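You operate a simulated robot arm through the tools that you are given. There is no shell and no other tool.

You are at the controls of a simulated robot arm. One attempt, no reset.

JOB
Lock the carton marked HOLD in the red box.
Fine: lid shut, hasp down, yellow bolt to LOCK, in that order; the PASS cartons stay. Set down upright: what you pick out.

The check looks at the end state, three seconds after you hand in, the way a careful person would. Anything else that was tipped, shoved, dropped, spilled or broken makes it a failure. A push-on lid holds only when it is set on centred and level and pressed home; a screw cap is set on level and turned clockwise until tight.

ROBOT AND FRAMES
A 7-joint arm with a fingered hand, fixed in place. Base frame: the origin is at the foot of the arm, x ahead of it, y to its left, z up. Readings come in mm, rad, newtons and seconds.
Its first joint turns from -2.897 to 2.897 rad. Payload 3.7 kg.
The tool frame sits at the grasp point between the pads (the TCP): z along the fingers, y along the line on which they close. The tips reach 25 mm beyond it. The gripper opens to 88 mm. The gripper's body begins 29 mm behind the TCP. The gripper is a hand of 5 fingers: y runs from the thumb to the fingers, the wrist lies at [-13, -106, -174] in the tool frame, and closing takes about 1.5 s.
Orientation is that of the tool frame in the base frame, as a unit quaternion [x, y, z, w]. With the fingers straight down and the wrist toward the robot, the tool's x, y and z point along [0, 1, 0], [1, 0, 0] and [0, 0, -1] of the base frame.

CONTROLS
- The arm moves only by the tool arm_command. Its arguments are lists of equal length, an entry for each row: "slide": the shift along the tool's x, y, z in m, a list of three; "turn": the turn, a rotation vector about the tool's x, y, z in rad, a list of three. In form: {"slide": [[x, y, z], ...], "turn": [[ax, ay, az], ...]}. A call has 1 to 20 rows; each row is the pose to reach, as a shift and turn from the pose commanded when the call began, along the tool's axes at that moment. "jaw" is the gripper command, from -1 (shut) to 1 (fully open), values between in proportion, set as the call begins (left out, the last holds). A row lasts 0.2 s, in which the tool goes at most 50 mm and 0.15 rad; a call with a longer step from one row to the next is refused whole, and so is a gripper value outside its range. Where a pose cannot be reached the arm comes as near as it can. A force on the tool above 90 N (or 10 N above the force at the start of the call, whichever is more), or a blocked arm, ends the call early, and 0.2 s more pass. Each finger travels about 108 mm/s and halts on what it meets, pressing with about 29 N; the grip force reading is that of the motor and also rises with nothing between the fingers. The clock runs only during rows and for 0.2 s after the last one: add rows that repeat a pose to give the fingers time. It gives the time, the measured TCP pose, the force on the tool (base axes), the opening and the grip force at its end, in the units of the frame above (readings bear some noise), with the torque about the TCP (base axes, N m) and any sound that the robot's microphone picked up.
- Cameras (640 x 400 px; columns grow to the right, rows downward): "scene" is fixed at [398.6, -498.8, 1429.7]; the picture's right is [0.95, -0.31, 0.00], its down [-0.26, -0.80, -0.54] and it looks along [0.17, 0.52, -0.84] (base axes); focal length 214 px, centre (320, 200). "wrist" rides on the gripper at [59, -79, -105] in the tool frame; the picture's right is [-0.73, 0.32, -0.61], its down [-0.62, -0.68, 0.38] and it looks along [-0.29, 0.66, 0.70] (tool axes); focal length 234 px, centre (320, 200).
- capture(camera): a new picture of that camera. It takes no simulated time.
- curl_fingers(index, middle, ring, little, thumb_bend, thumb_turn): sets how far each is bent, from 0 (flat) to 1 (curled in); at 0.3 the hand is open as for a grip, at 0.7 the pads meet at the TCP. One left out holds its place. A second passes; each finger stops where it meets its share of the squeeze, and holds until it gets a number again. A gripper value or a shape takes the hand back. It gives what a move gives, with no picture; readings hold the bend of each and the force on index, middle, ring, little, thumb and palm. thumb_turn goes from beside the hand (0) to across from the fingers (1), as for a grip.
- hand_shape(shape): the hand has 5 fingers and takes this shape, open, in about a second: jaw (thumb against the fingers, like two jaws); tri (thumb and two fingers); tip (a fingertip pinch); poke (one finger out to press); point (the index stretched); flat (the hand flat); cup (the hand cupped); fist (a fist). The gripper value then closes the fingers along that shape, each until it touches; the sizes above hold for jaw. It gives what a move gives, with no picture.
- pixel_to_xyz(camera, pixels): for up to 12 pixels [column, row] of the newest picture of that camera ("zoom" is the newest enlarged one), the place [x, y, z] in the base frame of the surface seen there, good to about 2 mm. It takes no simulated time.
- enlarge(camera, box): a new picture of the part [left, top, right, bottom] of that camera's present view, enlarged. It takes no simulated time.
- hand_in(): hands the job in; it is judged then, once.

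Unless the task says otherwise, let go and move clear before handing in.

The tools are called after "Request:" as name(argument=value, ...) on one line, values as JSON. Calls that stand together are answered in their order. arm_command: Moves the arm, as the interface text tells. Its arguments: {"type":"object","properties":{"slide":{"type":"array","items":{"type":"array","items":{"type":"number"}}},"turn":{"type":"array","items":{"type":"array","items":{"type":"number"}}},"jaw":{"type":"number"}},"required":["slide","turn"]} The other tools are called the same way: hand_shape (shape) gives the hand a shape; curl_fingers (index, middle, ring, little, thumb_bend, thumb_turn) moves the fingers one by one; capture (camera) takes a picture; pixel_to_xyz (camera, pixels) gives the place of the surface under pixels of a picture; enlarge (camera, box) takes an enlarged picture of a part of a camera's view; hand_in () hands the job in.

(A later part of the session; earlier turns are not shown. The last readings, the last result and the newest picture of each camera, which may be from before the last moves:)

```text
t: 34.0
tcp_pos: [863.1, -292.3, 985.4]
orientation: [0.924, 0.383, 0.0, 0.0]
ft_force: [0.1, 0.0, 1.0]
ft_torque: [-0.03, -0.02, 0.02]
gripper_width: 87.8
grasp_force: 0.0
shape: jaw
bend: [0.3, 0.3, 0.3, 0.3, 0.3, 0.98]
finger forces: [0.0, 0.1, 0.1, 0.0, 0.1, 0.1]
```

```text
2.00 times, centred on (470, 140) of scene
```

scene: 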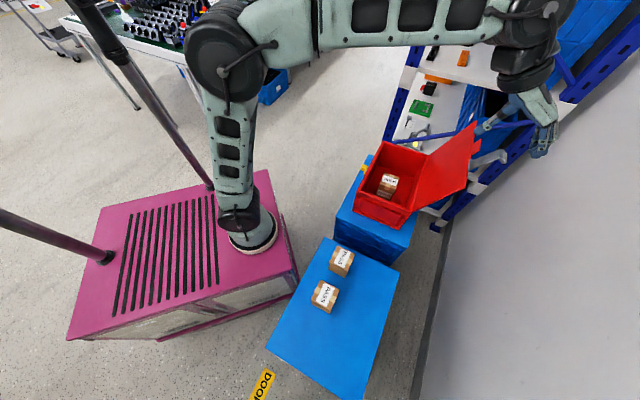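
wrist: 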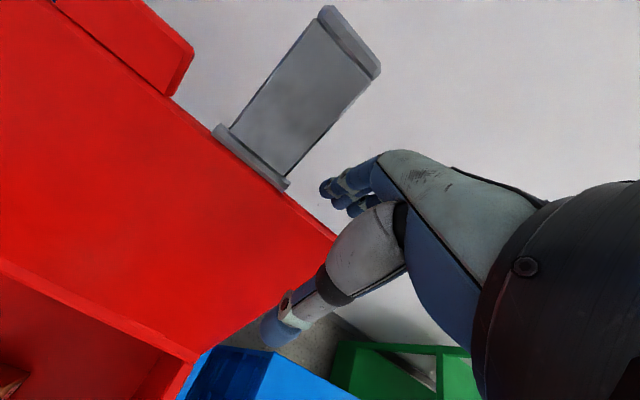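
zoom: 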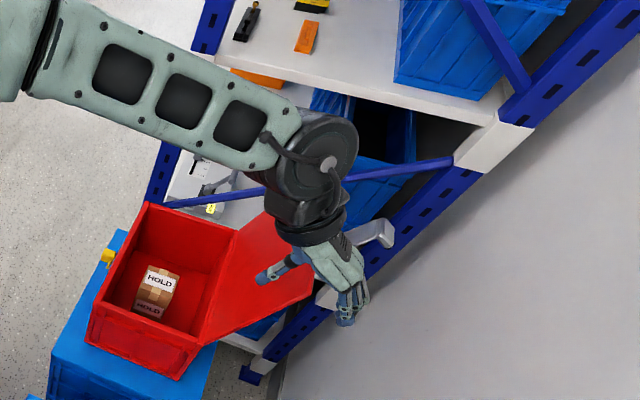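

The hand straddles the lid's edge (wrist view: thumb inside near (280,325), fingers behind at (340,190)) with no contact. I'll pull toward the box by about 65 mm, rising slightly, to tip the lid a little and test how the hinge behaves.

Request:
arm_command(slide=[[0, -0.012, 0], [0, -0.024, 0], [0, -0.034, 0], [0, -0.042, -0.001], [0, -0.049, -0.003], [0, -0.056, -0.005], [0, -0.062, -0.007], [0, -0.065, -0.008], [0, -0.065, -0.008]], turn=[[0, 0, 0], [0, 0, 0], [0, 0, 0], [0, 0, 0], [0, 0, 0], [0, 0, 0], [0, 0, 0], [0, 0, 0], [0, 0, 0]])

Request:
capture(camera="wrist")

Request:
enlarge(camera="scene", box=[360, 40, 580, 240])

```text
t: 36.0
tcp_pos: [816.4, -245.7, 994.2]
orientation: [0.924, 0.383, -0.001, 0.0]
ft_force: [-0.2, -1.0, -0.7]
ft_torque: [0.0, -0.01, -0.01]
gripper_width: 87.9
grasp_force: 0.1
shape: jaw
bend: [0.3, 0.3, 0.3, 0.3, 0.3, 0.98]
finger forces: [0.4, 0.0, 0.0, 0.0, 0.1, 0.0]
```

```text
taken
```

wrist: 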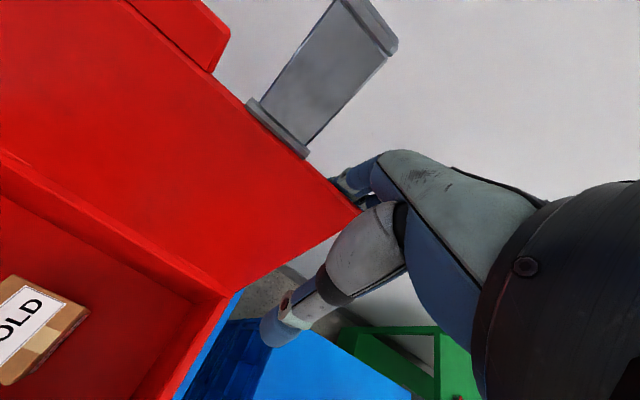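

```text
2.00 times, centred on (470, 140) of scene
```

zoom: 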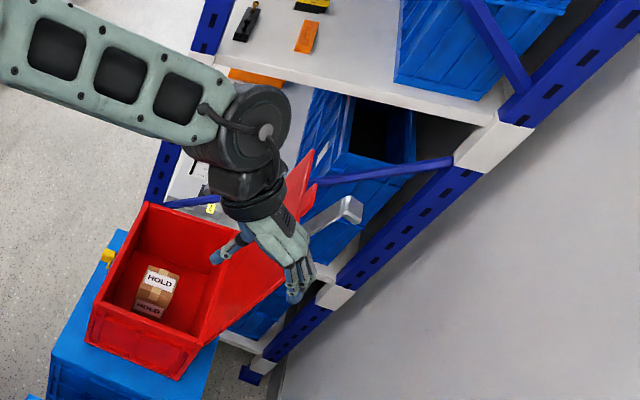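

The lid has tipped inward with only 0.4 N on the index. I'll measure its edge, back the fingers off 15 mm, and see whether it stays or follows.

Request:
pixel_to_xyz(camera="wrist", pixels=[[340, 200], [325, 185], [315, 200], [280, 130], [200, 75], [255, 115]])

Request:
arm_command(slide=[[0, 0.008, 0], [0, 0.015, 0], [0, 0.015, 0], [0, 0.015, 0]], turn=[[0, 0, 0], [0, 0, 0], [0, 0, 0], [0, 0, 0]])

Request:
capture(camera="wrist")

Request:
enlarge(camera="scene", box=[360, 40, 580, 240])

```text
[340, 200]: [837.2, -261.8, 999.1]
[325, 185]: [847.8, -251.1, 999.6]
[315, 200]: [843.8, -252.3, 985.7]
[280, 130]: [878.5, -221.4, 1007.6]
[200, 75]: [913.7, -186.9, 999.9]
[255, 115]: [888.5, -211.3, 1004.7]
```

```text
t: 37.0
tcp_pos: [826.3, -256.1, 993.6]
orientation: [0.924, 0.383, 0.0, 0.0]
ft_force: [0.9, -0.5, -0.1]
ft_torque: [0.0, -0.01, 0.0]
gripper_width: 87.9
grasp_force: 0.1
shape: jaw
bend: [0.3, 0.3, 0.3, 0.3, 0.3, 0.98]
finger forces: [0.4, 0.0, 0.1, 0.0, 0.0, 0.0]
```

```text
taken
```

wrist: 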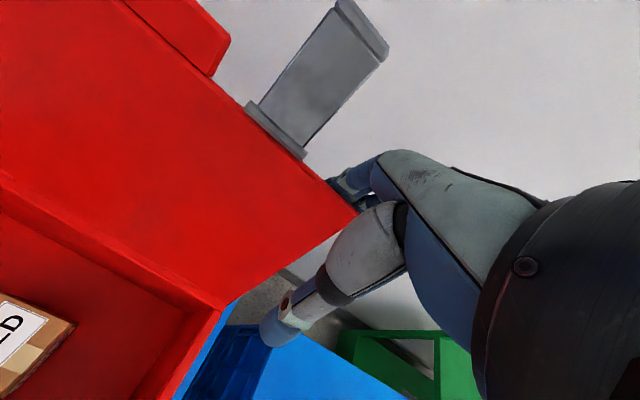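

```text
2.00 times, centred on (470, 140) of scene
```

zoom: 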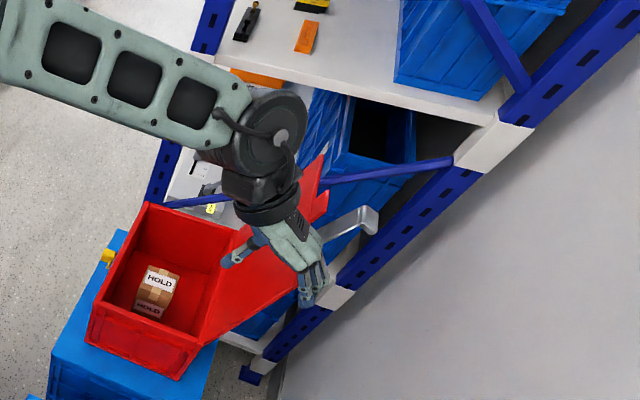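

The lid followed the fingers back, so the hinge is free and it will fall once past vertical; the thumb must catch it. I'll narrow the straddle to about 44 mm and carry the edge slowly past vertical so it settles against the thumb.

Request:
arm_command(slide=[[0, 0, 0], [0, 0, 0], [0, 0, 0], [0, -0.005, -0.001], [0, -0.01, -0.002], [0, -0.016, -0.003], [0, -0.022, -0.004], [0, -0.028, -0.005], [0, -0.034, -0.006], [0, -0.04, -0.006], [0, -0.046, -0.006], [0, -0.052, -0.006], [0, -0.056, -0.006], [0, -0.06, -0.006], [0, -0.06, -0.006], [0, -0.06, -0.006]], turn=[[0, 0, 0], [0, 0, 0], [0, 0, 0], [0, 0, 0], [0, 0, 0], [0, 0, 0], [0, 0, 0], [0, 0, 0], [0, 0, 0], [0, 0, 0], [0, 0, 0], [0, 0, 0], [0, 0, 0], [0, 0, 0], [0, 0, 0], [0, 0, 0]], jaw=0)

Request:
capture(camera="wrist")

Request:
enlarge(camera="scene", box=[340, 40, 560, 240])

```text
t: 40.4
tcp_pos: [782.6, -214.2, 999.4]
orientation: [0.924, 0.383, 0.0, 0.0]
ft_force: [-0.5, 0.7, -1.2]
ft_torque: [-0.02, -0.03, 0.01]
gripper_width: 44.7
grasp_force: 0.0
shape: jaw
bend: [0.74, 0.44, 0.41, 0.41, 0.69, 1.0]
finger forces: [0.0, 0.0, 0.0, 0.0, 0.5, 0.0]
```

```text
taken
```

wrist: 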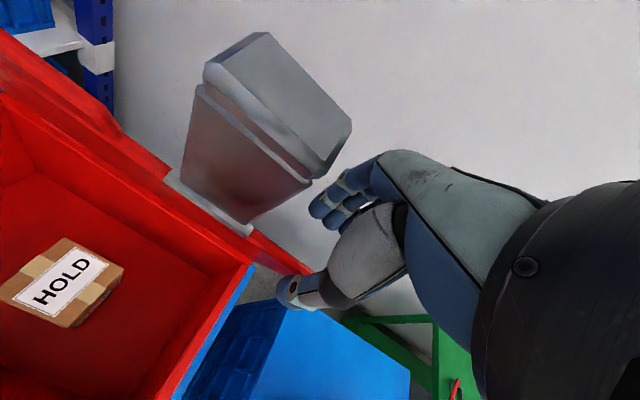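

```text
2.00 times, centred on (450, 140) of scene
```

zoom: 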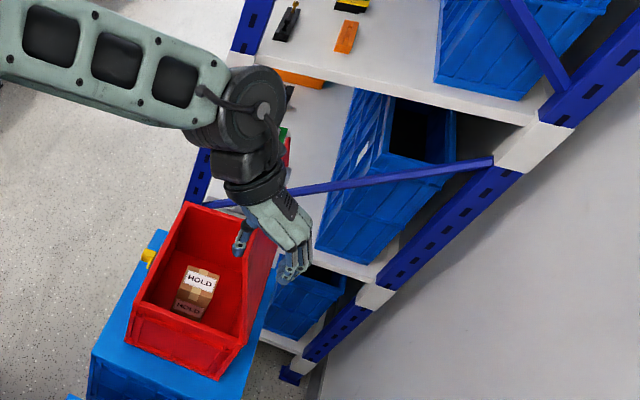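

The lid is now nearly edge-on in the wrist view, its corner at about (303,268) resting on the thumb tip at (287,290) with 0.5 N. I'll measure the edge to find its angle.

Request:
enlarge(camera="wrist", box=[150, 130, 430, 330])

Request:
pixel_to_xyz(camera="wrist", pixels=[[300, 266], [285, 258], [270, 245], [240, 228], [175, 180], [150, 165], [200, 90], [305, 175], [340, 125], [255, 45], [288, 290], [325, 215]])

```text
2.00 times, centred on (290, 230) of wrist
```

zoom: 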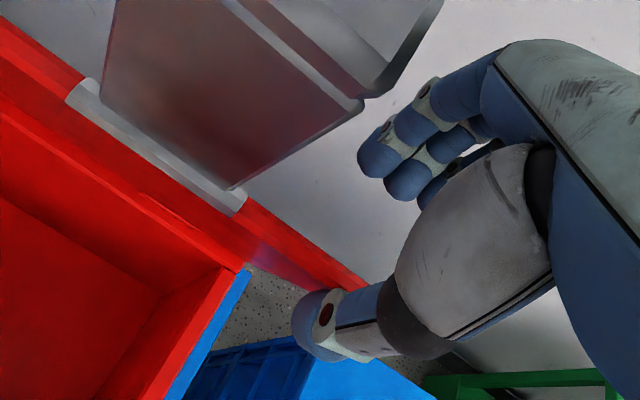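

```text
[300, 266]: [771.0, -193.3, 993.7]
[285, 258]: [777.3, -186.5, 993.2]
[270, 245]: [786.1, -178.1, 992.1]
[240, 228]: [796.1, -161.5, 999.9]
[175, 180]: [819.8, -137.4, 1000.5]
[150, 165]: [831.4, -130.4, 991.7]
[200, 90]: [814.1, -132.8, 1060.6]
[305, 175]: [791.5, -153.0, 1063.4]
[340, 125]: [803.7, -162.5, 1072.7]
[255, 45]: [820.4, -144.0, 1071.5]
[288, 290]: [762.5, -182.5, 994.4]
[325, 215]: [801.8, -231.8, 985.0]
```

The lid edge is at n≈682, z≈993 (about 72° from closed) leaning on the thumb, and the hasp keeps its angle to the lid. I'll lower the edge along its arc, with the thumb backing it, to about 37°.

Request:
arm_command(slide=[[0, -0.0115, 0.0038], [0, -0.0227, 0.008], [0, -0.0336, 0.013], [0, -0.0442, 0.0185], [0, -0.0543, 0.0248], [0, -0.0641, 0.0315], [0, -0.0733, 0.039], [0, -0.0821, 0.047], [0, -0.0903, 0.055], [0, -0.0979, 0.064], [0, -0.0979, 0.064]], turn=[[0, 0, 0], [0, 0, 0], [0, 0, 0], [0, 0, 0], [0, 0, 0], [0, 0, 0], [0, 0, 0], [0, 0, 0], [0, 0, 0], [0, 0, 0], [0, 0, 0]])

Request:
capture(camera="wrist")

Request:
enlarge(camera="scene", box=[340, 40, 560, 240])

```text
t: 42.8
tcp_pos: [715.5, -145.0, 935.1]
orientation: [0.923, 0.384, 0.0, 0.0]
ft_force: [0.0, -0.4, -0.3]
ft_torque: [-0.03, 0.02, -0.02]
gripper_width: 44.5
grasp_force: 0.1
shape: jaw
bend: [0.74, 0.44, 0.41, 0.41, 0.69, 1.0]
finger forces: [0.0, 0.0, 0.1, 0.0, 0.0, 0.0]
```

```text
taken
```

wrist: 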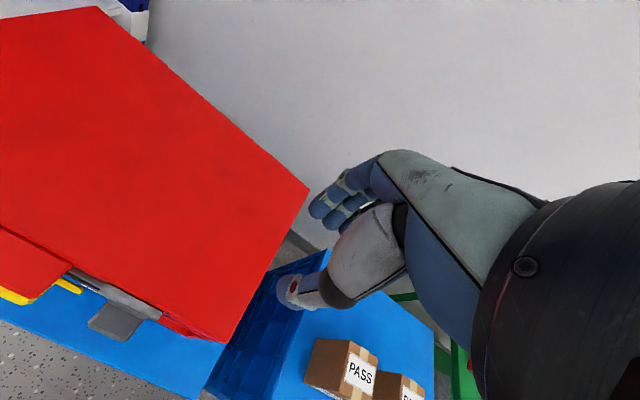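

```text
2.00 times, centred on (450, 140) of scene
```

zoom: 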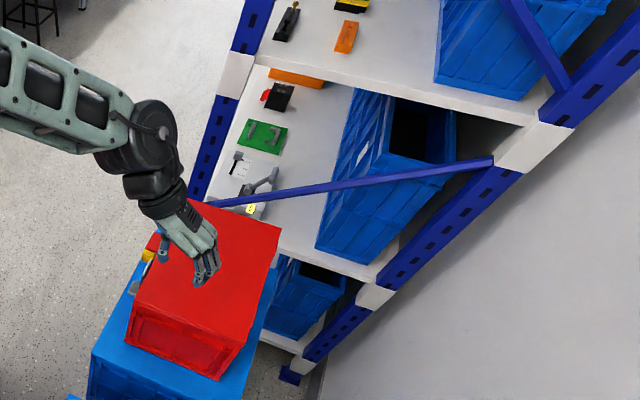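

The lid slipped off the thumb and now looks shut in both pictures; the hasp shows at wrist pixel (118,315). I'll check that the lid is flat and see what the hasp is doing.

Request:
pixel_to_xyz(camera="wrist", pixels=[[300, 190], [222, 338], [100, 10], [150, 180], [30, 265], [115, 322], [105, 298], [60, 283], [15, 296], [180, 325], [350, 372], [60, 200]])

Request:
enlarge(camera="wrist", box=[0, 210, 240, 390])

Request:
enlarge(camera="scene", box=[350, 130, 500, 240])

```text
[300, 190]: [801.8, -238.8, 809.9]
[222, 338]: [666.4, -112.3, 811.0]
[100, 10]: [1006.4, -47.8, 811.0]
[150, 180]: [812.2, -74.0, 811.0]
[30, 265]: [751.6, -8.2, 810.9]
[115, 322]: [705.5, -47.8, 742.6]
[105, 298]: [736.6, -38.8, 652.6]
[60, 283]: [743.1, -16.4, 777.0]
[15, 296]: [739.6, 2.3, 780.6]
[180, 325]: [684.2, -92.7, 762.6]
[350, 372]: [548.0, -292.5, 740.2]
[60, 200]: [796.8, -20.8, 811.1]
```

```text
2.22 times, centred on (120, 300) of wrist
```

zoom: 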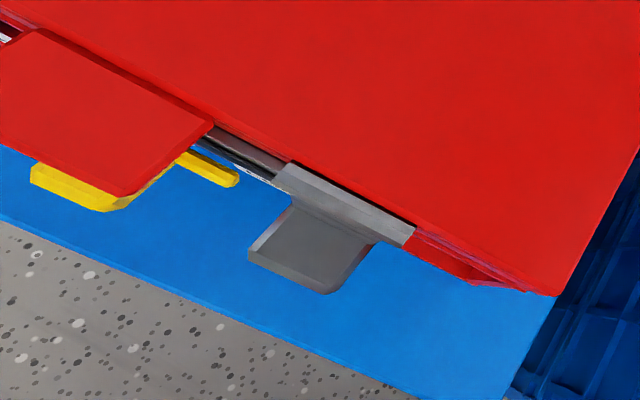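

```text
3.64 times, centred on (425, 185) of scene
```

zoom: 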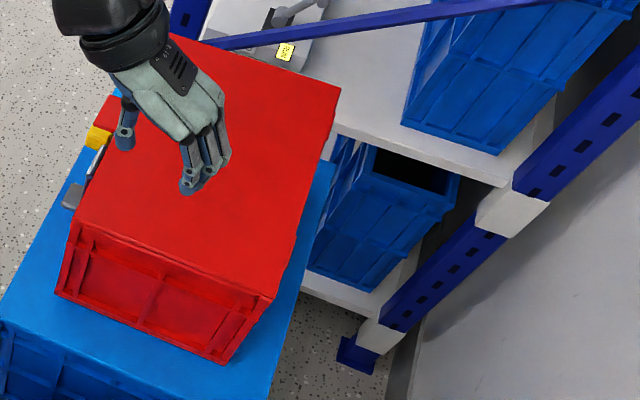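

The lid reads flat at z≈811 from edge to hinge, and the hasp has swung down on its own with its block near (705,-48,743). I'll measure the hasp and bolt more finely from the wrist view.

Request:
enlarge(camera="wrist", box=[0, 250, 180, 350])

```text
3.56 times, centred on (90, 300) of wrist
```

zoom: 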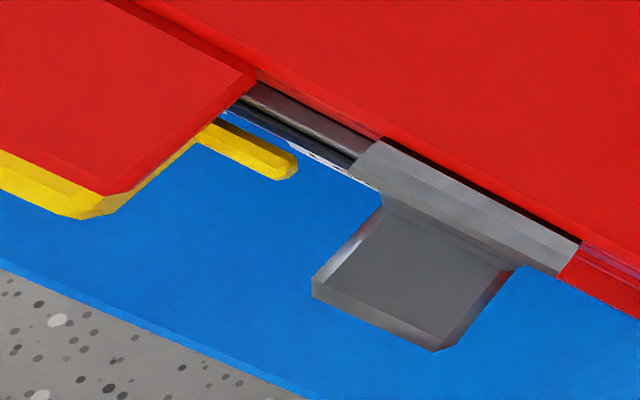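

Request:
pixel_to_xyz(camera="zoom", pixels=[[380, 165], [550, 260], [420, 205], [480, 235], [350, 245], [400, 290], [430, 340], [325, 285], [260, 150], [290, 165], [60, 195], [20, 170]])

Request:
pixel_to_xyz(camera="zoom", pixels=[[320, 120], [270, 100], [200, 150], [100, 205], [250, 80], [110, 190], [10, 130], [300, 155], [345, 165], [600, 270], [440, 230], [380, 250]])

```text
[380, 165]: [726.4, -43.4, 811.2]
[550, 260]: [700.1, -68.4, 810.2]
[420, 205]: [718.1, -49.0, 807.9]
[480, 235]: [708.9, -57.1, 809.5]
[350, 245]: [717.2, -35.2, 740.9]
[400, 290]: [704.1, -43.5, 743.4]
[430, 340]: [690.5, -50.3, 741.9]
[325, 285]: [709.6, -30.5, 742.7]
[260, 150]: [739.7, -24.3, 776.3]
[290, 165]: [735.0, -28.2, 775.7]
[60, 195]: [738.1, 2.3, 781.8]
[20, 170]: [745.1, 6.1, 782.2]
```

```text
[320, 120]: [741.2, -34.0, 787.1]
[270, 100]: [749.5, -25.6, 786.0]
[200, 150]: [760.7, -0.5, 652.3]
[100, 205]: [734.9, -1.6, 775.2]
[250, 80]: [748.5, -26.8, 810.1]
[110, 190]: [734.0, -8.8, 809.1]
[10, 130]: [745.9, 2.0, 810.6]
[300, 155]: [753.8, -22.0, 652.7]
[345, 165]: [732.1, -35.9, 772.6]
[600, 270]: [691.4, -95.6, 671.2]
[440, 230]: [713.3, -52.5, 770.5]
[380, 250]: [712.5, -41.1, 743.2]
```

The hasp hangs vertical (strap n≈541, block z≈742) and the bolt's rod tip ends at t≈497, just clear of the strap; the red tab overhangs the knob. I'll back the hand off in front of the box and tilt it 45° to get a frontal look at the hasp and bolt.

Request:
arm_command(slide=[[0.009, -0.04, 0], [0.018, -0.08, 0], [0.027, -0.12, 0], [0.037, -0.158, 0.01], [0.037, -0.158, 0.023], [0.037, -0.158, 0.036], [0.037, -0.158, 0.049], [0.037, -0.158, 0.062], [0.037, -0.158, 0.075], [0.037, -0.158, 0.088], [0.037, -0.158, 0.1], [0.037, -0.158, 0.115], [0.037, -0.158, 0.115]], turn=[[0, 0, 0], [0, 0, 0], [0, 0, 0], [-0.09, 0, 0], [-0.18, 0, 0], [-0.27, 0, 0], [-0.36, 0, 0], [-0.45, 0, 0], [-0.54, 0, 0], [-0.63, 0, 0], [-0.72, 0, 0], [-0.785, 0, 0], [-0.785, 0, 0]])

Request:
capture(camera="wrist")

Request:
capture(camera="scene")

```text
t: 45.6
tcp_pos: [657.1, 17.5, 827.2]
orientation: [0.854, 0.354, 0.147, 0.353]
ft_force: [-0.4, 0.4, -0.8]
ft_torque: [0.0, -0.01, 0.0]
gripper_width: 44.2
grasp_force: 0.0
shape: jaw
bend: [0.74, 0.44, 0.41, 0.41, 0.69, 1.0]
finger forces: [0.1, 0.0, 0.0, 0.0, 0.1, 0.0]
out of reach, approached as far as the arm can: row 9, 10, 11, 12, 13
```

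```text
taken
```

wrist: 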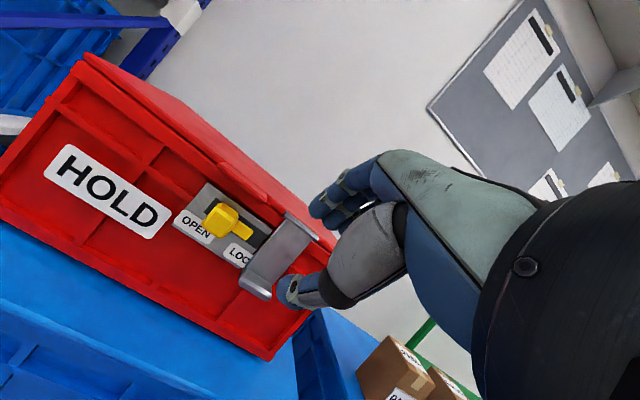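

```text
taken
```

scene: 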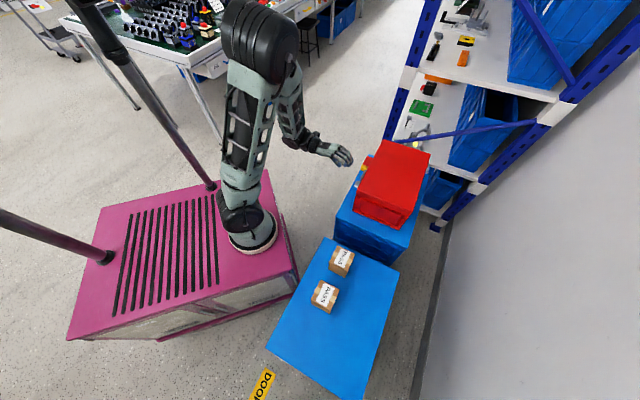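

This frontal view is excellent: the knob at (222,220) sits on OPEN, the LOCK label is next to the hasp strap at (275,262). I'll enlarge for details.

Request:
enlarge(camera="wrist", box=[160, 170, 340, 310])

```text
2.86 times, centred on (250, 240) of wrist
```

zoom: 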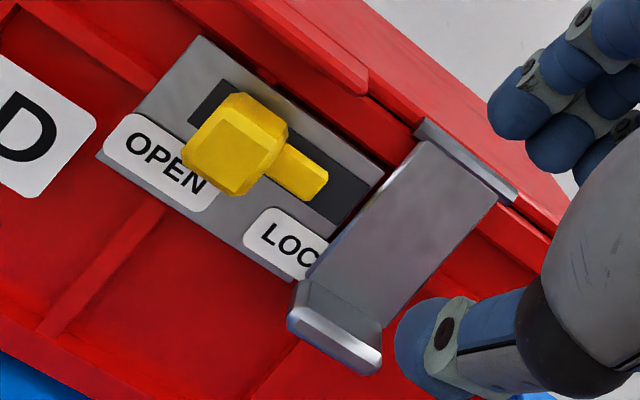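

Request:
pixel_to_xyz(camera="zoom", pixels=[[235, 150], [210, 150], [255, 110], [235, 185], [265, 150], [300, 175], [325, 185], [200, 90], [340, 210], [270, 240], [160, 150], [130, 110]])

Request:
pixel_to_xyz(camera="zoom", pixels=[[430, 160], [490, 195], [400, 220], [350, 260], [420, 270], [340, 310], [335, 340], [300, 310], [375, 365], [330, 80], [360, 190], [280, 225]])

```text
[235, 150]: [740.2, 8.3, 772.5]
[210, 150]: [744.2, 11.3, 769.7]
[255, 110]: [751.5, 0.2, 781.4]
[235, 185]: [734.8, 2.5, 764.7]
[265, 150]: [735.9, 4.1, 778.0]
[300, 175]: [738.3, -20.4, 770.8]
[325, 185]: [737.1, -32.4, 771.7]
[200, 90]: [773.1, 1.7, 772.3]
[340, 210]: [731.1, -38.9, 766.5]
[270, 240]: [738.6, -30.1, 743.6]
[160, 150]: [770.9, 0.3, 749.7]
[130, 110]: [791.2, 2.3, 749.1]
```

```text
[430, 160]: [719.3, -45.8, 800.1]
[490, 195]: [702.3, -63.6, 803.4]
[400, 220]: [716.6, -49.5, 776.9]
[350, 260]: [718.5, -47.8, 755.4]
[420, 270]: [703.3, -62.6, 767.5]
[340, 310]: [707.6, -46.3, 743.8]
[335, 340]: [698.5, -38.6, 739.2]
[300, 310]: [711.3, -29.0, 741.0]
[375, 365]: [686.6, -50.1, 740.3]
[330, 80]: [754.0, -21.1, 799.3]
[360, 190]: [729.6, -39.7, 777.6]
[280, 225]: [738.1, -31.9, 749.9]
```

The strap is flush with the lock plate (strap n≈541.7, plate n≈545), so the hasp is fully down; the knob's front is at n≈517.5, z≈760–782. I'll measure the knob's far end face and the overhanging tab to plan the push.

Request:
pixel_to_xyz(camera="zoom", pixels=[[188, 165], [195, 140], [215, 110], [235, 97], [270, 100], [285, 130], [225, 190], [250, 190], [360, 88], [345, 70], [280, 25], [205, 120]])

Request:
pixel_to_xyz(camera="zoom", pixels=[[115, 145], [140, 120], [210, 205], [245, 225], [265, 205], [300, 265], [195, 100], [215, 85], [205, 45], [110, 150], [375, 170], [310, 200]])

```text
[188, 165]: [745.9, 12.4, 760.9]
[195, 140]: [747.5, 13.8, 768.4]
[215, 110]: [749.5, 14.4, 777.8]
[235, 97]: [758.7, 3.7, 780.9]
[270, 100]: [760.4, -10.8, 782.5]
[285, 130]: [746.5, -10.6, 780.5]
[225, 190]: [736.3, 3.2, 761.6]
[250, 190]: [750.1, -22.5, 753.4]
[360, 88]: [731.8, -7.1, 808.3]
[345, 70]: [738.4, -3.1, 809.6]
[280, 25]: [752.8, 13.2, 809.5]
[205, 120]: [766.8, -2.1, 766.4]
```

```text
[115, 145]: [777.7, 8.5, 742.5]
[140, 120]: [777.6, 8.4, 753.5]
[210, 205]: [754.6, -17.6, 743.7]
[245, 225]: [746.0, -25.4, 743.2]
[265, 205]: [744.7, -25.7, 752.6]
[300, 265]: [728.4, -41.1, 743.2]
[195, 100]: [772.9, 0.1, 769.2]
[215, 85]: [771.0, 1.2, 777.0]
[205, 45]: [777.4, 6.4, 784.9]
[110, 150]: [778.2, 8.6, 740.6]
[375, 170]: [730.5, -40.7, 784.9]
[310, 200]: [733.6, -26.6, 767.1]
```

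The knob spans t≈519–540, n≈518–535, z≈760–782, with the tab overhanging above it at z≈803–811. I'll slide the hand along to t≈560, clear of the hasp, then shape it to poke.

Request:
arm_command(slide=[[0.02, 0, 0], [0.04, 0, 0], [0.06, 0, 0], [0.08, 0, 0], [0.1, 0, 0], [0.12, 0, 0], [0.12, 0, 0]], turn=[[0, 0, 0], [0, 0, 0], [0, 0, 0], [0, 0, 0], [0, 0, 0], [0, 0, 0], [0, 0, 0]])

Request:
hand_shape(shape="poke")

Request:
capture(camera="wrist")

Request:
enlarge(camera="scene", box=[300, 90, 440, 240])

```text
t: 47.2
tcp_pos: [741.9, 102.6, 826.9]
orientation: [0.854, 0.353, 0.146, 0.354]
ft_force: [0.4, -0.2, 0.6]
ft_torque: [-0.01, 0.01, 0.0]
gripper_width: 44.2
grasp_force: 0.0
shape: jaw
bend: [0.74, 0.44, 0.41, 0.41, 0.69, 1.0]
finger forces: [0.1, 0.0, 0.1, 0.1, 0.1, 0.0]
```

```text
t: 48.1
tcp_pos: [741.4, 102.6, 827.5]
orientation: [0.853, 0.354, 0.146, 0.353]
ft_force: [-0.9, -0.2, -0.3]
ft_torque: [0.03, 0.03, 0.03]
gripper_width: 0.0
grasp_force: 0.1
shape: poke
bend: [0.7, 0.7, 0.99, 0.99, 1.0, 1.0]
finger forces: [0.1, 0.0, 0.0, 0.0, 0.0, 0.0]
```

```text
taken
```

wrist: 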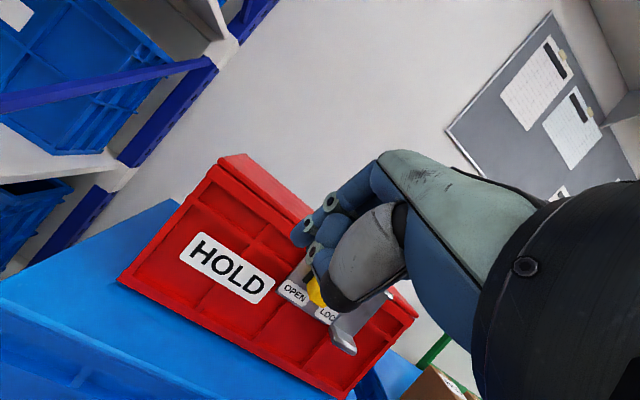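

```text
2.67 times, centred on (370, 165) of scene
```

zoom: 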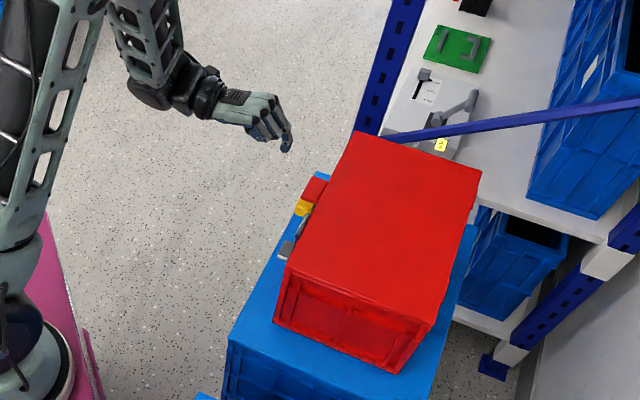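

The hand is at t≈597, n≈452 with index and middle at bend 0.7 and the rest curled. I'll locate the fingertip precisely in the scene view before approaching the knob.

Request:
enlarge(camera="scene", box=[340, 105, 390, 155])

```text
8.00 times, centred on (365, 130) of scene
```

zoom: 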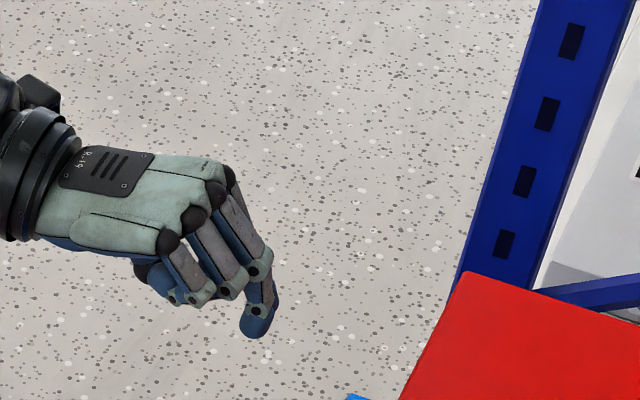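

Request:
pixel_to_xyz(camera="zoom", pixels=[[258, 325], [262, 300], [255, 335], [270, 290], [260, 265], [240, 230], [230, 285], [205, 295], [215, 255], [185, 265], [185, 215], [215, 190]])

```text
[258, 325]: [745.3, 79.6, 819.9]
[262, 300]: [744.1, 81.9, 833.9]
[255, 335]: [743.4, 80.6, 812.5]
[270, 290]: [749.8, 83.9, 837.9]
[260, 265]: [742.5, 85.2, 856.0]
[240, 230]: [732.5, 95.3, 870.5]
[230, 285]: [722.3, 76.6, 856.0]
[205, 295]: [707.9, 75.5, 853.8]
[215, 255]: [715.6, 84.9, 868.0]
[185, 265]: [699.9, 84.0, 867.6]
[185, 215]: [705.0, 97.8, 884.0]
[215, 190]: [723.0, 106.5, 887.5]
```

In poke the finger's last segment points straight down (n≈469, z 812–856), which wouldn't fit under the tab. I'll back off, reduce the tilt to 20° and use the "point" shape, so the straight index can slide in under the tab.

Request:
arm_command(slide=[[0, -0.011, -0.011], [0, -0.022, -0.022], [0, -0.033, -0.033], [0, -0.0438, -0.0438], [0, -0.0438, -0.0438]], turn=[[0.109, 0, 0], [0.218, 0, 0], [0.327, 0, 0], [0.436, 0, 0], [0.436, 0, 0]])

Request:
hand_shape(shape="point")

Request:
capture(camera="wrist")

Request:
enlarge(camera="scene", box=[310, 90, 430, 190])

```text
t: 49.3
tcp_pos: [697.7, 147.7, 827.0]
orientation: [0.909, 0.378, 0.067, 0.161]
ft_force: [0.4, -0.1, 0.3]
ft_torque: [-0.02, -0.01, 0.0]
gripper_width: 0.3
grasp_force: 0.0
shape: poke
bend: [0.7, 0.7, 0.99, 0.99, 1.0, 1.0]
finger forces: [0.0, 0.0, 0.0, 0.1, 0.1, 0.1]
```

```text
t: 50.2
tcp_pos: [699.1, 147.6, 826.7]
orientation: [0.909, 0.379, 0.067, 0.159]
ft_force: [0.3, 0.6, -0.1]
ft_torque: [-0.01, 0.01, 0.02]
gripper_width: 0.3
grasp_force: 0.1
shape: point
bend: [0.2, 1.0, 1.0, 1.0, 0.98, 0.88]
finger forces: [0.1, 0.1, 0.0, 0.0, 0.0, 0.1]
```

```text
taken
```

wrist: 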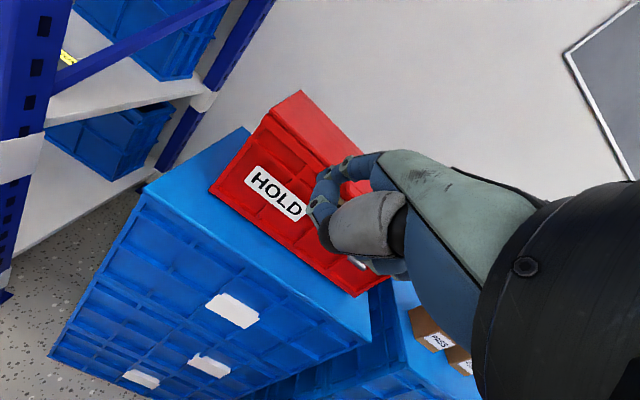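

```text
4.00 times, centred on (370, 140) of scene
```

zoom: 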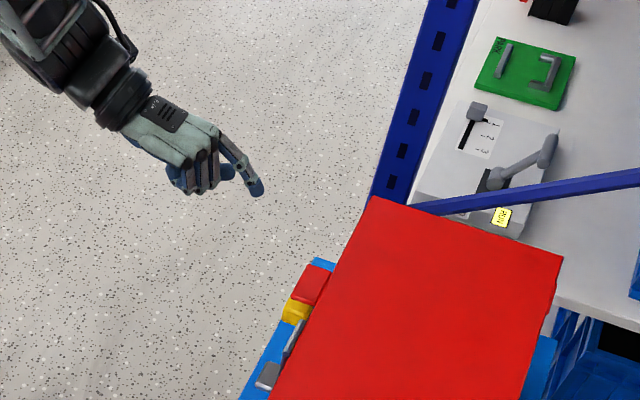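

The index is now stretched (bend 0.2) with the others curled. I'll measure along the index from knuckle to tip in this zoom.

Request:
enlarge(camera="scene", box=[345, 110, 385, 145])

```text
11.43 times, centred on (365, 128) of scene
```

zoom: 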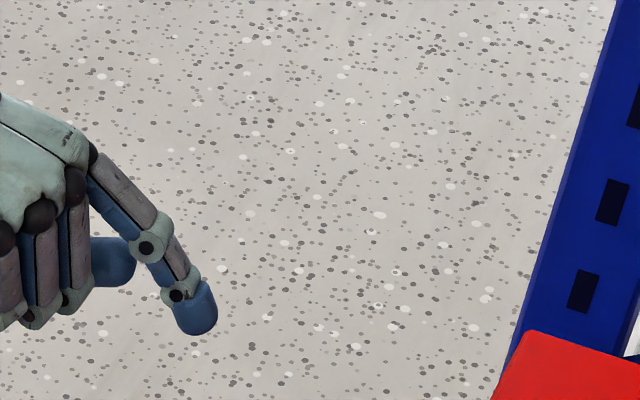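

Request:
pixel_to_xyz(camera="zoom", pixels=[[200, 315], [205, 325], [185, 290], [175, 255], [155, 240], [125, 195], [95, 165], [70, 190], [40, 215], [110, 265], [75, 295], [30, 310]])

```text
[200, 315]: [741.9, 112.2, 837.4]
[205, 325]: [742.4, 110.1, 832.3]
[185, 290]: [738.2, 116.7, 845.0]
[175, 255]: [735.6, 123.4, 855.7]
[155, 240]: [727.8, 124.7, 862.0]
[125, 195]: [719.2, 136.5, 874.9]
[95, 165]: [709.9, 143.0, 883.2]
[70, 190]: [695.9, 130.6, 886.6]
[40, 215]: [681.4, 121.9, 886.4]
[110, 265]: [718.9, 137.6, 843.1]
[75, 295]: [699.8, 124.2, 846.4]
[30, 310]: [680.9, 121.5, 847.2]
```

At bend 0.2 the index slopes 40–60° below horizontal. I'll straighten it fully so it points shallower, then re-measure.

Request:
curl_fingers(index=0)

Request:
enlarge(camera="scene", box=[345, 110, 385, 145])

```text
t: 51.2
tcp_pos: [698.1, 147.6, 826.7]
orientation: [0.909, 0.378, 0.067, 0.16]
ft_force: [-0.7, 0.4, -0.4]
ft_torque: [-0.01, 0.02, -0.03]
gripper_width: 39.9
grasp_force: 0.1
shape: fingers
bend: [0.0, 1.0, 1.0, 1.0, 0.98, 0.88]
finger forces: [0.1, 0.2, 0.0, 0.0, 0.1, 0.0]
```

```text
11.43 times, centred on (365, 128) of scene
```

zoom: 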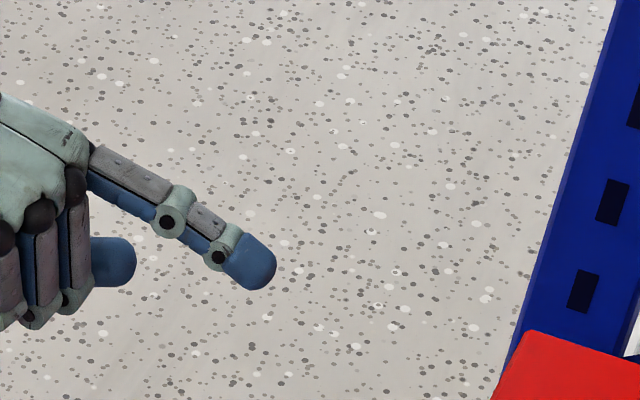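

Request:
pixel_to_xyz(camera="zoom", pixels=[[262, 265], [272, 270], [250, 250], [230, 235], [210, 220], [180, 200], [130, 165], [98, 155], [245, 275], [215, 255], [165, 220], [120, 200]])

```text
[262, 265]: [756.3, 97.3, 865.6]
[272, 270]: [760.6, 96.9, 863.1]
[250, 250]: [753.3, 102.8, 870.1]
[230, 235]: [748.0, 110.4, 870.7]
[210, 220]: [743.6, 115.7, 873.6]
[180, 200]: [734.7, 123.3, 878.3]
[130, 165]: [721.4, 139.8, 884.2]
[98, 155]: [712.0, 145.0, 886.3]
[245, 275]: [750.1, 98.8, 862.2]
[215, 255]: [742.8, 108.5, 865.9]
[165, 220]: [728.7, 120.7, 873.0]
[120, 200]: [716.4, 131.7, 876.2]
```

The straight index now slopes only about 15°; its tip is at TCP +81 mm in n, +34 mm in z, with its -t side at tool x≈0. I'll lower in front of the box to finger height z≈768, still 48 mm in front of the tab and beyond the knob.

Request:
arm_command(slide=[[-0.006, -0.0053, 0.0146], [-0.012, -0.0106, 0.0291], [-0.018, -0.0159, 0.0437], [-0.024, -0.0212, 0.0583], [-0.029, -0.0265, 0.0728], [-0.033, -0.0318, 0.0874], [-0.033, -0.0318, 0.0874]], turn=[[0, 0, 0], [0, 0, 0], [0, 0, 0], [0, 0, 0], [0, 0, 0], [0, 0, 0], [0, 0, 0]])

Request:
capture(camera="wrist")

Request:
enlarge(camera="scene", box=[320, 120, 420, 220])

```text
t: 52.8
tcp_pos: [675.3, 123.2, 732.2]
orientation: [0.909, 0.378, 0.066, 0.161]
ft_force: [0.8, 0.2, 0.3]
ft_torque: [-0.01, -0.02, -0.02]
gripper_width: 40.4
grasp_force: 0.1
shape: fingers
bend: [0.0, 1.0, 1.0, 1.0, 0.98, 0.88]
finger forces: [0.0, 0.0, 0.0, 0.1, 0.0, 0.0]
```

```text
taken
```

wrist: 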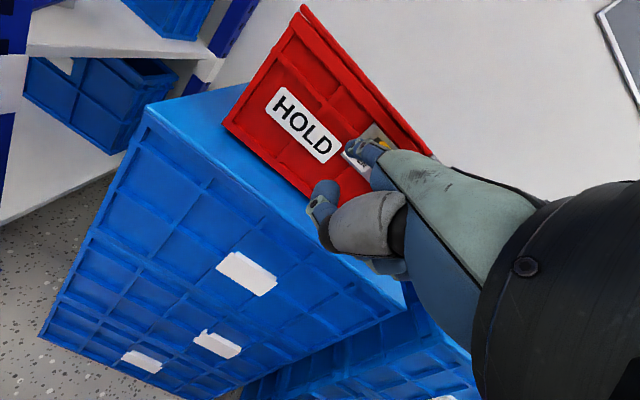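

```text
4.00 times, centred on (370, 170) of scene
```

zoom: 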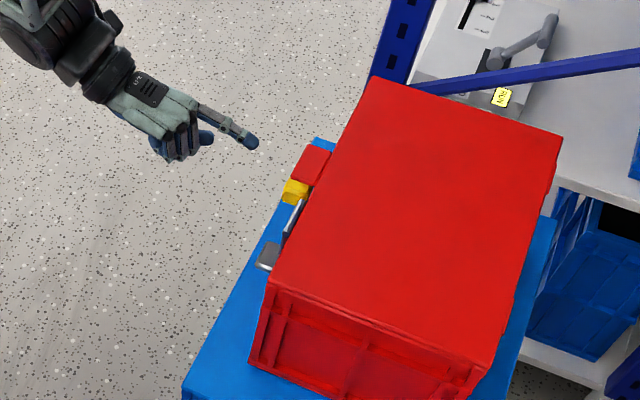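

The index points toward the area just beyond the knob (wrist view tip at about (355,147)). I'll verify the tip location from both cameras before advancing.

Request:
pixel_to_xyz(camera="zoom", pixels=[[253, 143], [248, 138], [238, 130], [220, 118], [205, 107], [295, 190], [310, 165], [318, 150]])

Request:
enlarge(camera="wrist", box=[290, 90, 450, 210])

```text
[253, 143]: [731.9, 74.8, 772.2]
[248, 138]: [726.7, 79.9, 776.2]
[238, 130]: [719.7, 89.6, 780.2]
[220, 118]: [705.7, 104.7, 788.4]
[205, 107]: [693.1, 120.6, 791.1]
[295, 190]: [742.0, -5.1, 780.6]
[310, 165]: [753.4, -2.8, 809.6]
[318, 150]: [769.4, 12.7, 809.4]
```

```text
3.33 times, centred on (370, 150) of wrist
```

zoom: 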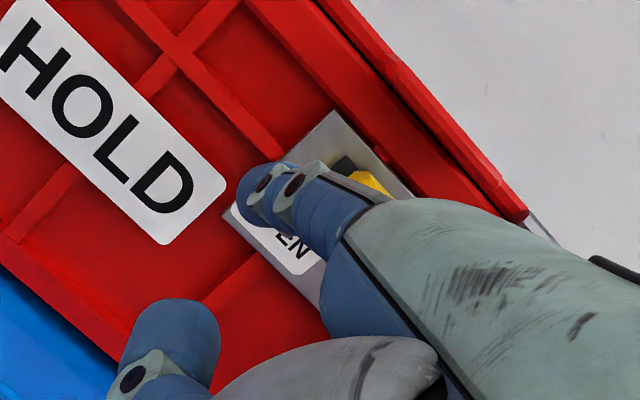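

The tip is at n≈470, z≈767, t≈571, as planned. I'll advance 62 mm toward the wall so the finger lies beside the knob's far face, below the tab.

Request:
arm_command(slide=[[0, 0.012, 0.0037], [0, 0.024, 0.0074], [0, 0.036, 0.0111], [0, 0.046, 0.0142], [0, 0.054, 0.0167], [0, 0.0593, 0.0184], [0, 0.0593, 0.0184]], turn=[[0, 0, 0], [0, 0, 0], [0, 0, 0], [0, 0, 0], [0, 0, 0], [0, 0, 0], [0, 0, 0]])

Request:
enlarge(camera="wrist", box=[250, 60, 450, 210])

Request:
enlarge(camera="scene", box=[330, 130, 410, 190])

```text
t: 54.4
tcp_pos: [719.3, 80.4, 737.9]
orientation: [0.91, 0.377, 0.066, 0.16]
ft_force: [0.2, 1.1, -1.0]
ft_torque: [0.0, 0.03, -0.01]
gripper_width: 40.5
grasp_force: 0.1
shape: fingers
bend: [0.0, 1.0, 1.0, 1.0, 0.98, 0.88]
finger forces: [0.0, 0.0, 0.0, 0.0, 0.0, 0.0]
```

```text
2.67 times, centred on (350, 135) of wrist
```

zoom: 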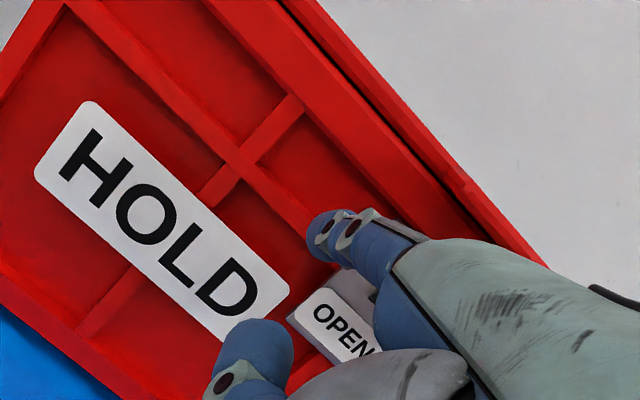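

```text
6.67 times, centred on (370, 160) of scene
```

zoom: 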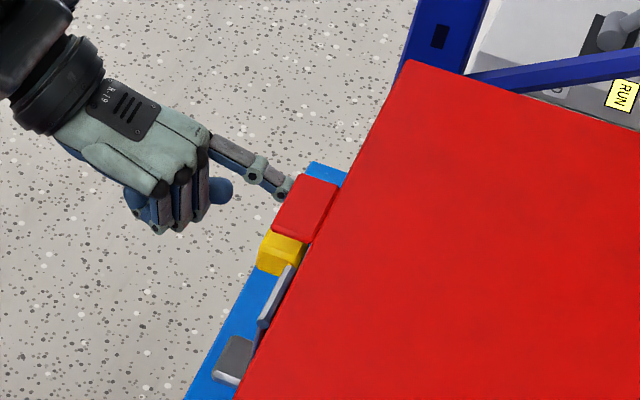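

The fingertip is tucked under the tab beside the knob with no contact force. I'll slide toward -t about 22 mm to come up close to the knob, then push in small steps.

Request:
arm_command(slide=[[-0.008, 0, 0], [-0.016, 0, 0], [-0.022, 0, 0], [-0.022, 0, 0]], turn=[[0, 0, 0], [0, 0, 0], [0, 0, 0], [0, 0, 0]])

Request:
enlarge(camera="scene", box=[330, 130, 410, 190])

```text
t: 55.4
tcp_pos: [703.6, 64.2, 736.1]
orientation: [0.909, 0.378, 0.066, 0.161]
ft_force: [0.0, -0.4, 0.1]
ft_torque: [0.05, 0.04, -0.02]
gripper_width: 40.3
grasp_force: 0.0
shape: fingers
bend: [0.0, 1.0, 1.0, 1.0, 0.98, 0.88]
finger forces: [0.0, 0.0, 0.0, 0.1, 0.0, 0.1]
```

```text
6.67 times, centred on (370, 160) of scene
```

zoom: 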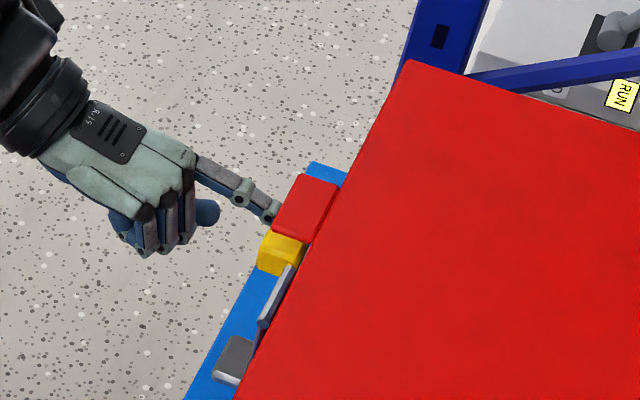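

The finger is right beside the knob with no force yet. I'll push 10 mm further toward LOCK.

Request:
arm_command(slide=[[-0.0025, 0, 0], [-0.005, 0, 0], [-0.0075, 0, 0], [-0.01, 0, 0], [-0.01, 0, 0]], turn=[[0, 0, 0], [0, 0, 0], [0, 0, 0], [0, 0, 0], [0, 0, 0]])

Request:
enlarge(camera="scene", box=[330, 130, 410, 190])

Request:
capture(camera="wrist")

```text
t: 56.6
tcp_pos: [697.2, 57.5, 735.9]
orientation: [0.909, 0.378, 0.066, 0.16]
ft_force: [1.0, 1.7, -0.9]
ft_torque: [-0.03, 0.05, 0.1]
gripper_width: 40.0
grasp_force: 1.2
shape: fingers
bend: [0.0, 1.0, 1.0, 1.0, 0.98, 0.88]
finger forces: [1.5, 0.0, 0.1, 0.0, 0.1, 0.0]
```

```text
6.67 times, centred on (370, 160) of scene
```

zoom: 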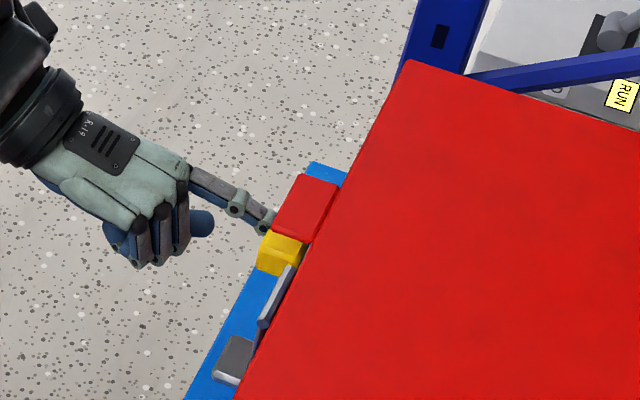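

```text
taken
```

wrist: 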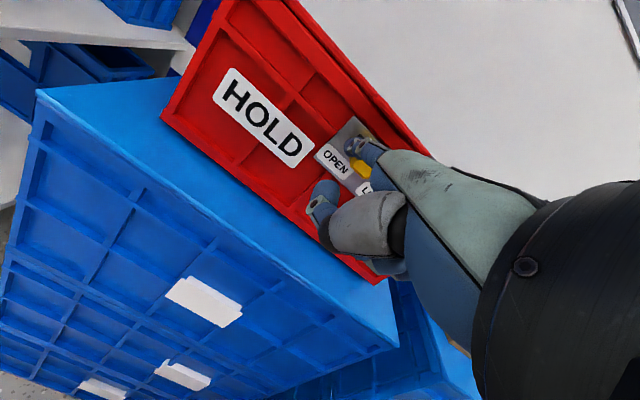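

Contact has begun (index 1.5 N, force in +x/+y). I'll push on another 15 mm and watch the force.

Request:
arm_command(slide=[[-0.003, 0, 0], [-0.006, 0, 0], [-0.009, 0, 0], [-0.012, 0, 0], [-0.015, 0, 0], [-0.015, 0, 0]], turn=[[0, 0, 0], [0, 0, 0], [0, 0, 0], [0, 0, 0], [0, 0, 0], [0, 0, 0]])

Request:
enlarge(camera="scene", box=[330, 130, 410, 190])

Request:
enlarge(camera="wrist", box=[280, 80, 440, 200])

```text
t: 58.0
tcp_pos: [685.6, 47.0, 736.1]
orientation: [0.91, 0.378, 0.067, 0.16]
ft_force: [0.9, -0.2, -0.5]
ft_torque: [0.0, 0.04, 0.01]
gripper_width: 40.1
grasp_force: 0.3
shape: fingers
bend: [0.0, 1.0, 1.0, 1.0, 0.98, 0.88]
finger forces: [0.5, 0.0, 0.0, 0.1, 0.0, 0.0]
```

```text
6.67 times, centred on (370, 160) of scene
```

zoom: 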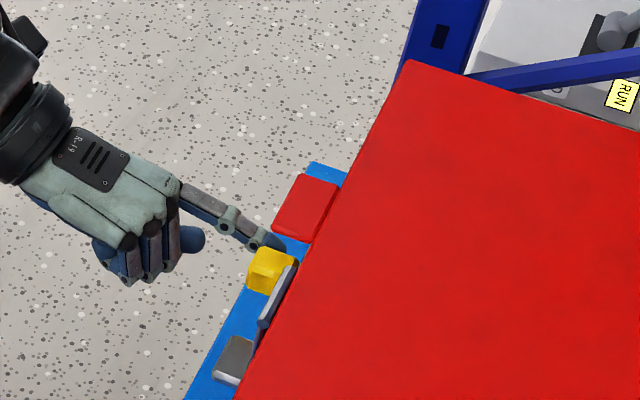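

```text
3.33 times, centred on (360, 140) of wrist
```

zoom: 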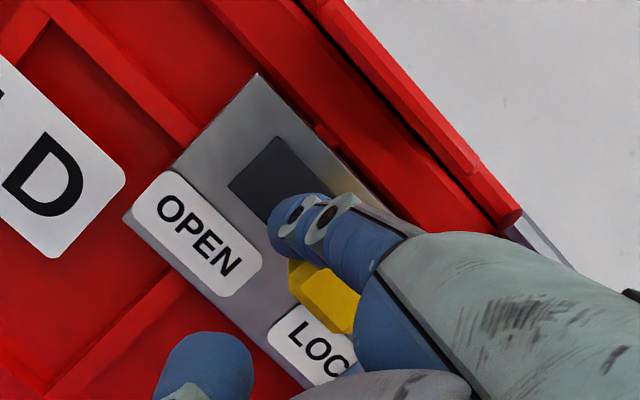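

The knob is sliding with almost no force and is past midway between OPEN and LOCK. I'll keep pushing another 12 mm in fine steps.

Request:
arm_command(slide=[[-0.002, 0, 0], [-0.004, 0, 0], [-0.006, 0, 0], [-0.008, 0, 0], [-0.01, 0, 0], [-0.012, 0, 0], [-0.012, 0, 0]], turn=[[0, 0, 0], [0, 0, 0], [0, 0, 0], [0, 0, 0], [0, 0, 0], [0, 0, 0], [0, 0, 0]])

Request:
enlarge(camera="scene", box=[330, 130, 410, 190])

Request:
enlarge(camera="wrist", box=[280, 80, 440, 200])

```text
t: 59.6
tcp_pos: [676.9, 37.7, 736.3]
orientation: [0.909, 0.378, 0.067, 0.161]
ft_force: [2.1, 1.0, 0.2]
ft_torque: [-0.03, 0.03, 0.07]
gripper_width: 40.0
grasp_force: 0.7
shape: fingers
bend: [0.0, 1.0, 1.0, 1.0, 0.98, 0.88]
finger forces: [1.0, 0.0, 0.1, 0.1, 0.0, 0.1]
```

```text
6.67 times, centred on (370, 160) of scene
```

zoom: 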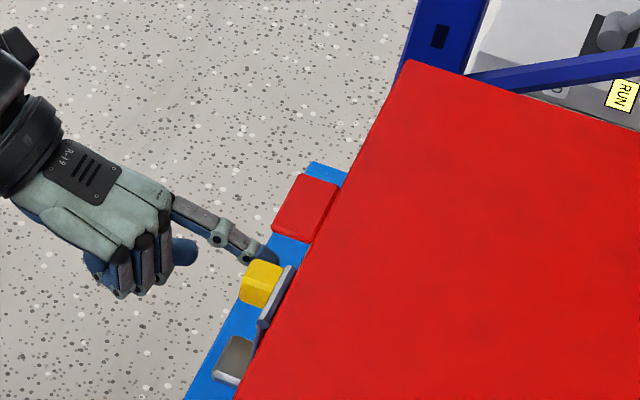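

```text
3.33 times, centred on (360, 140) of wrist
```

zoom: 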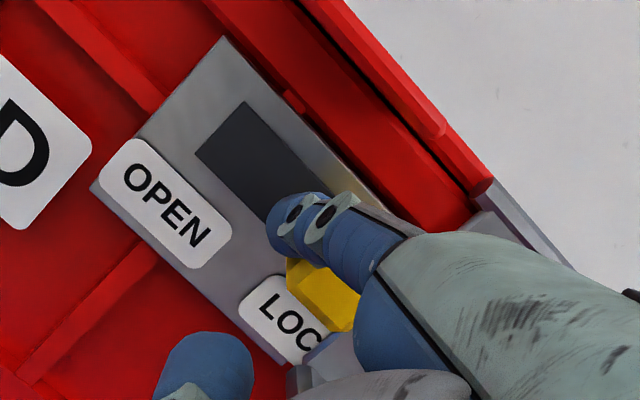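

The knob is now alongside the LOCK label and still moves freely (1 N). I'll keep going 8 mm and watch for the end stop.

Request:
arm_command(slide=[[-0.002, 0, 0], [-0.004, 0, 0], [-0.006, 0, 0], [-0.008, 0, 0], [-0.008, 0, 0]], turn=[[0, 0, 0], [0, 0, 0], [0, 0, 0], [0, 0, 0], [0, 0, 0]])

Request:
enlarge(camera="scene", box=[330, 130, 410, 190])

Request:
enlarge(camera="wrist", box=[280, 80, 440, 200])

```text
t: 60.8
tcp_pos: [671.0, 33.6, 736.3]
orientation: [0.91, 0.377, 0.066, 0.161]
ft_force: [4.7, 4.6, -0.3]
ft_torque: [-0.16, 0.19, 0.47]
gripper_width: 39.5
grasp_force: 3.5
shape: fingers
bend: [0.0, 1.0, 1.0, 1.0, 0.98, 0.88]
finger forces: [7.2, 0.0, 0.0, 0.0, 0.0, 0.1]
```

```text
6.67 times, centred on (370, 160) of scene
```

zoom: 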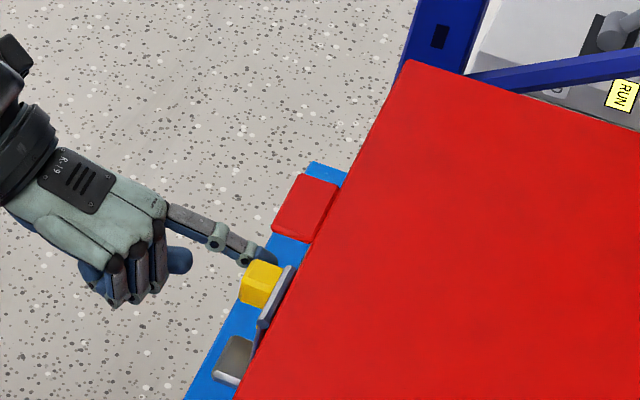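

```text
3.33 times, centred on (360, 140) of wrist
```

zoom: 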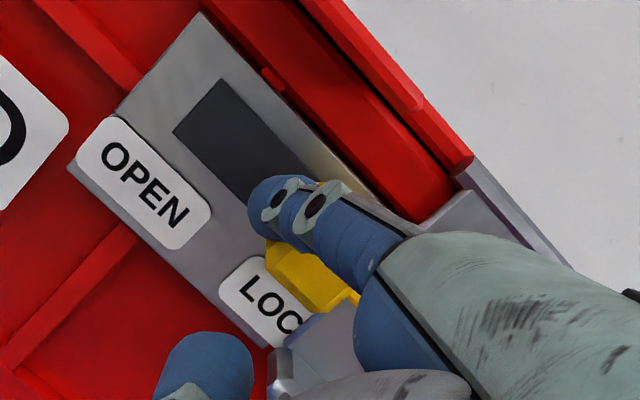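

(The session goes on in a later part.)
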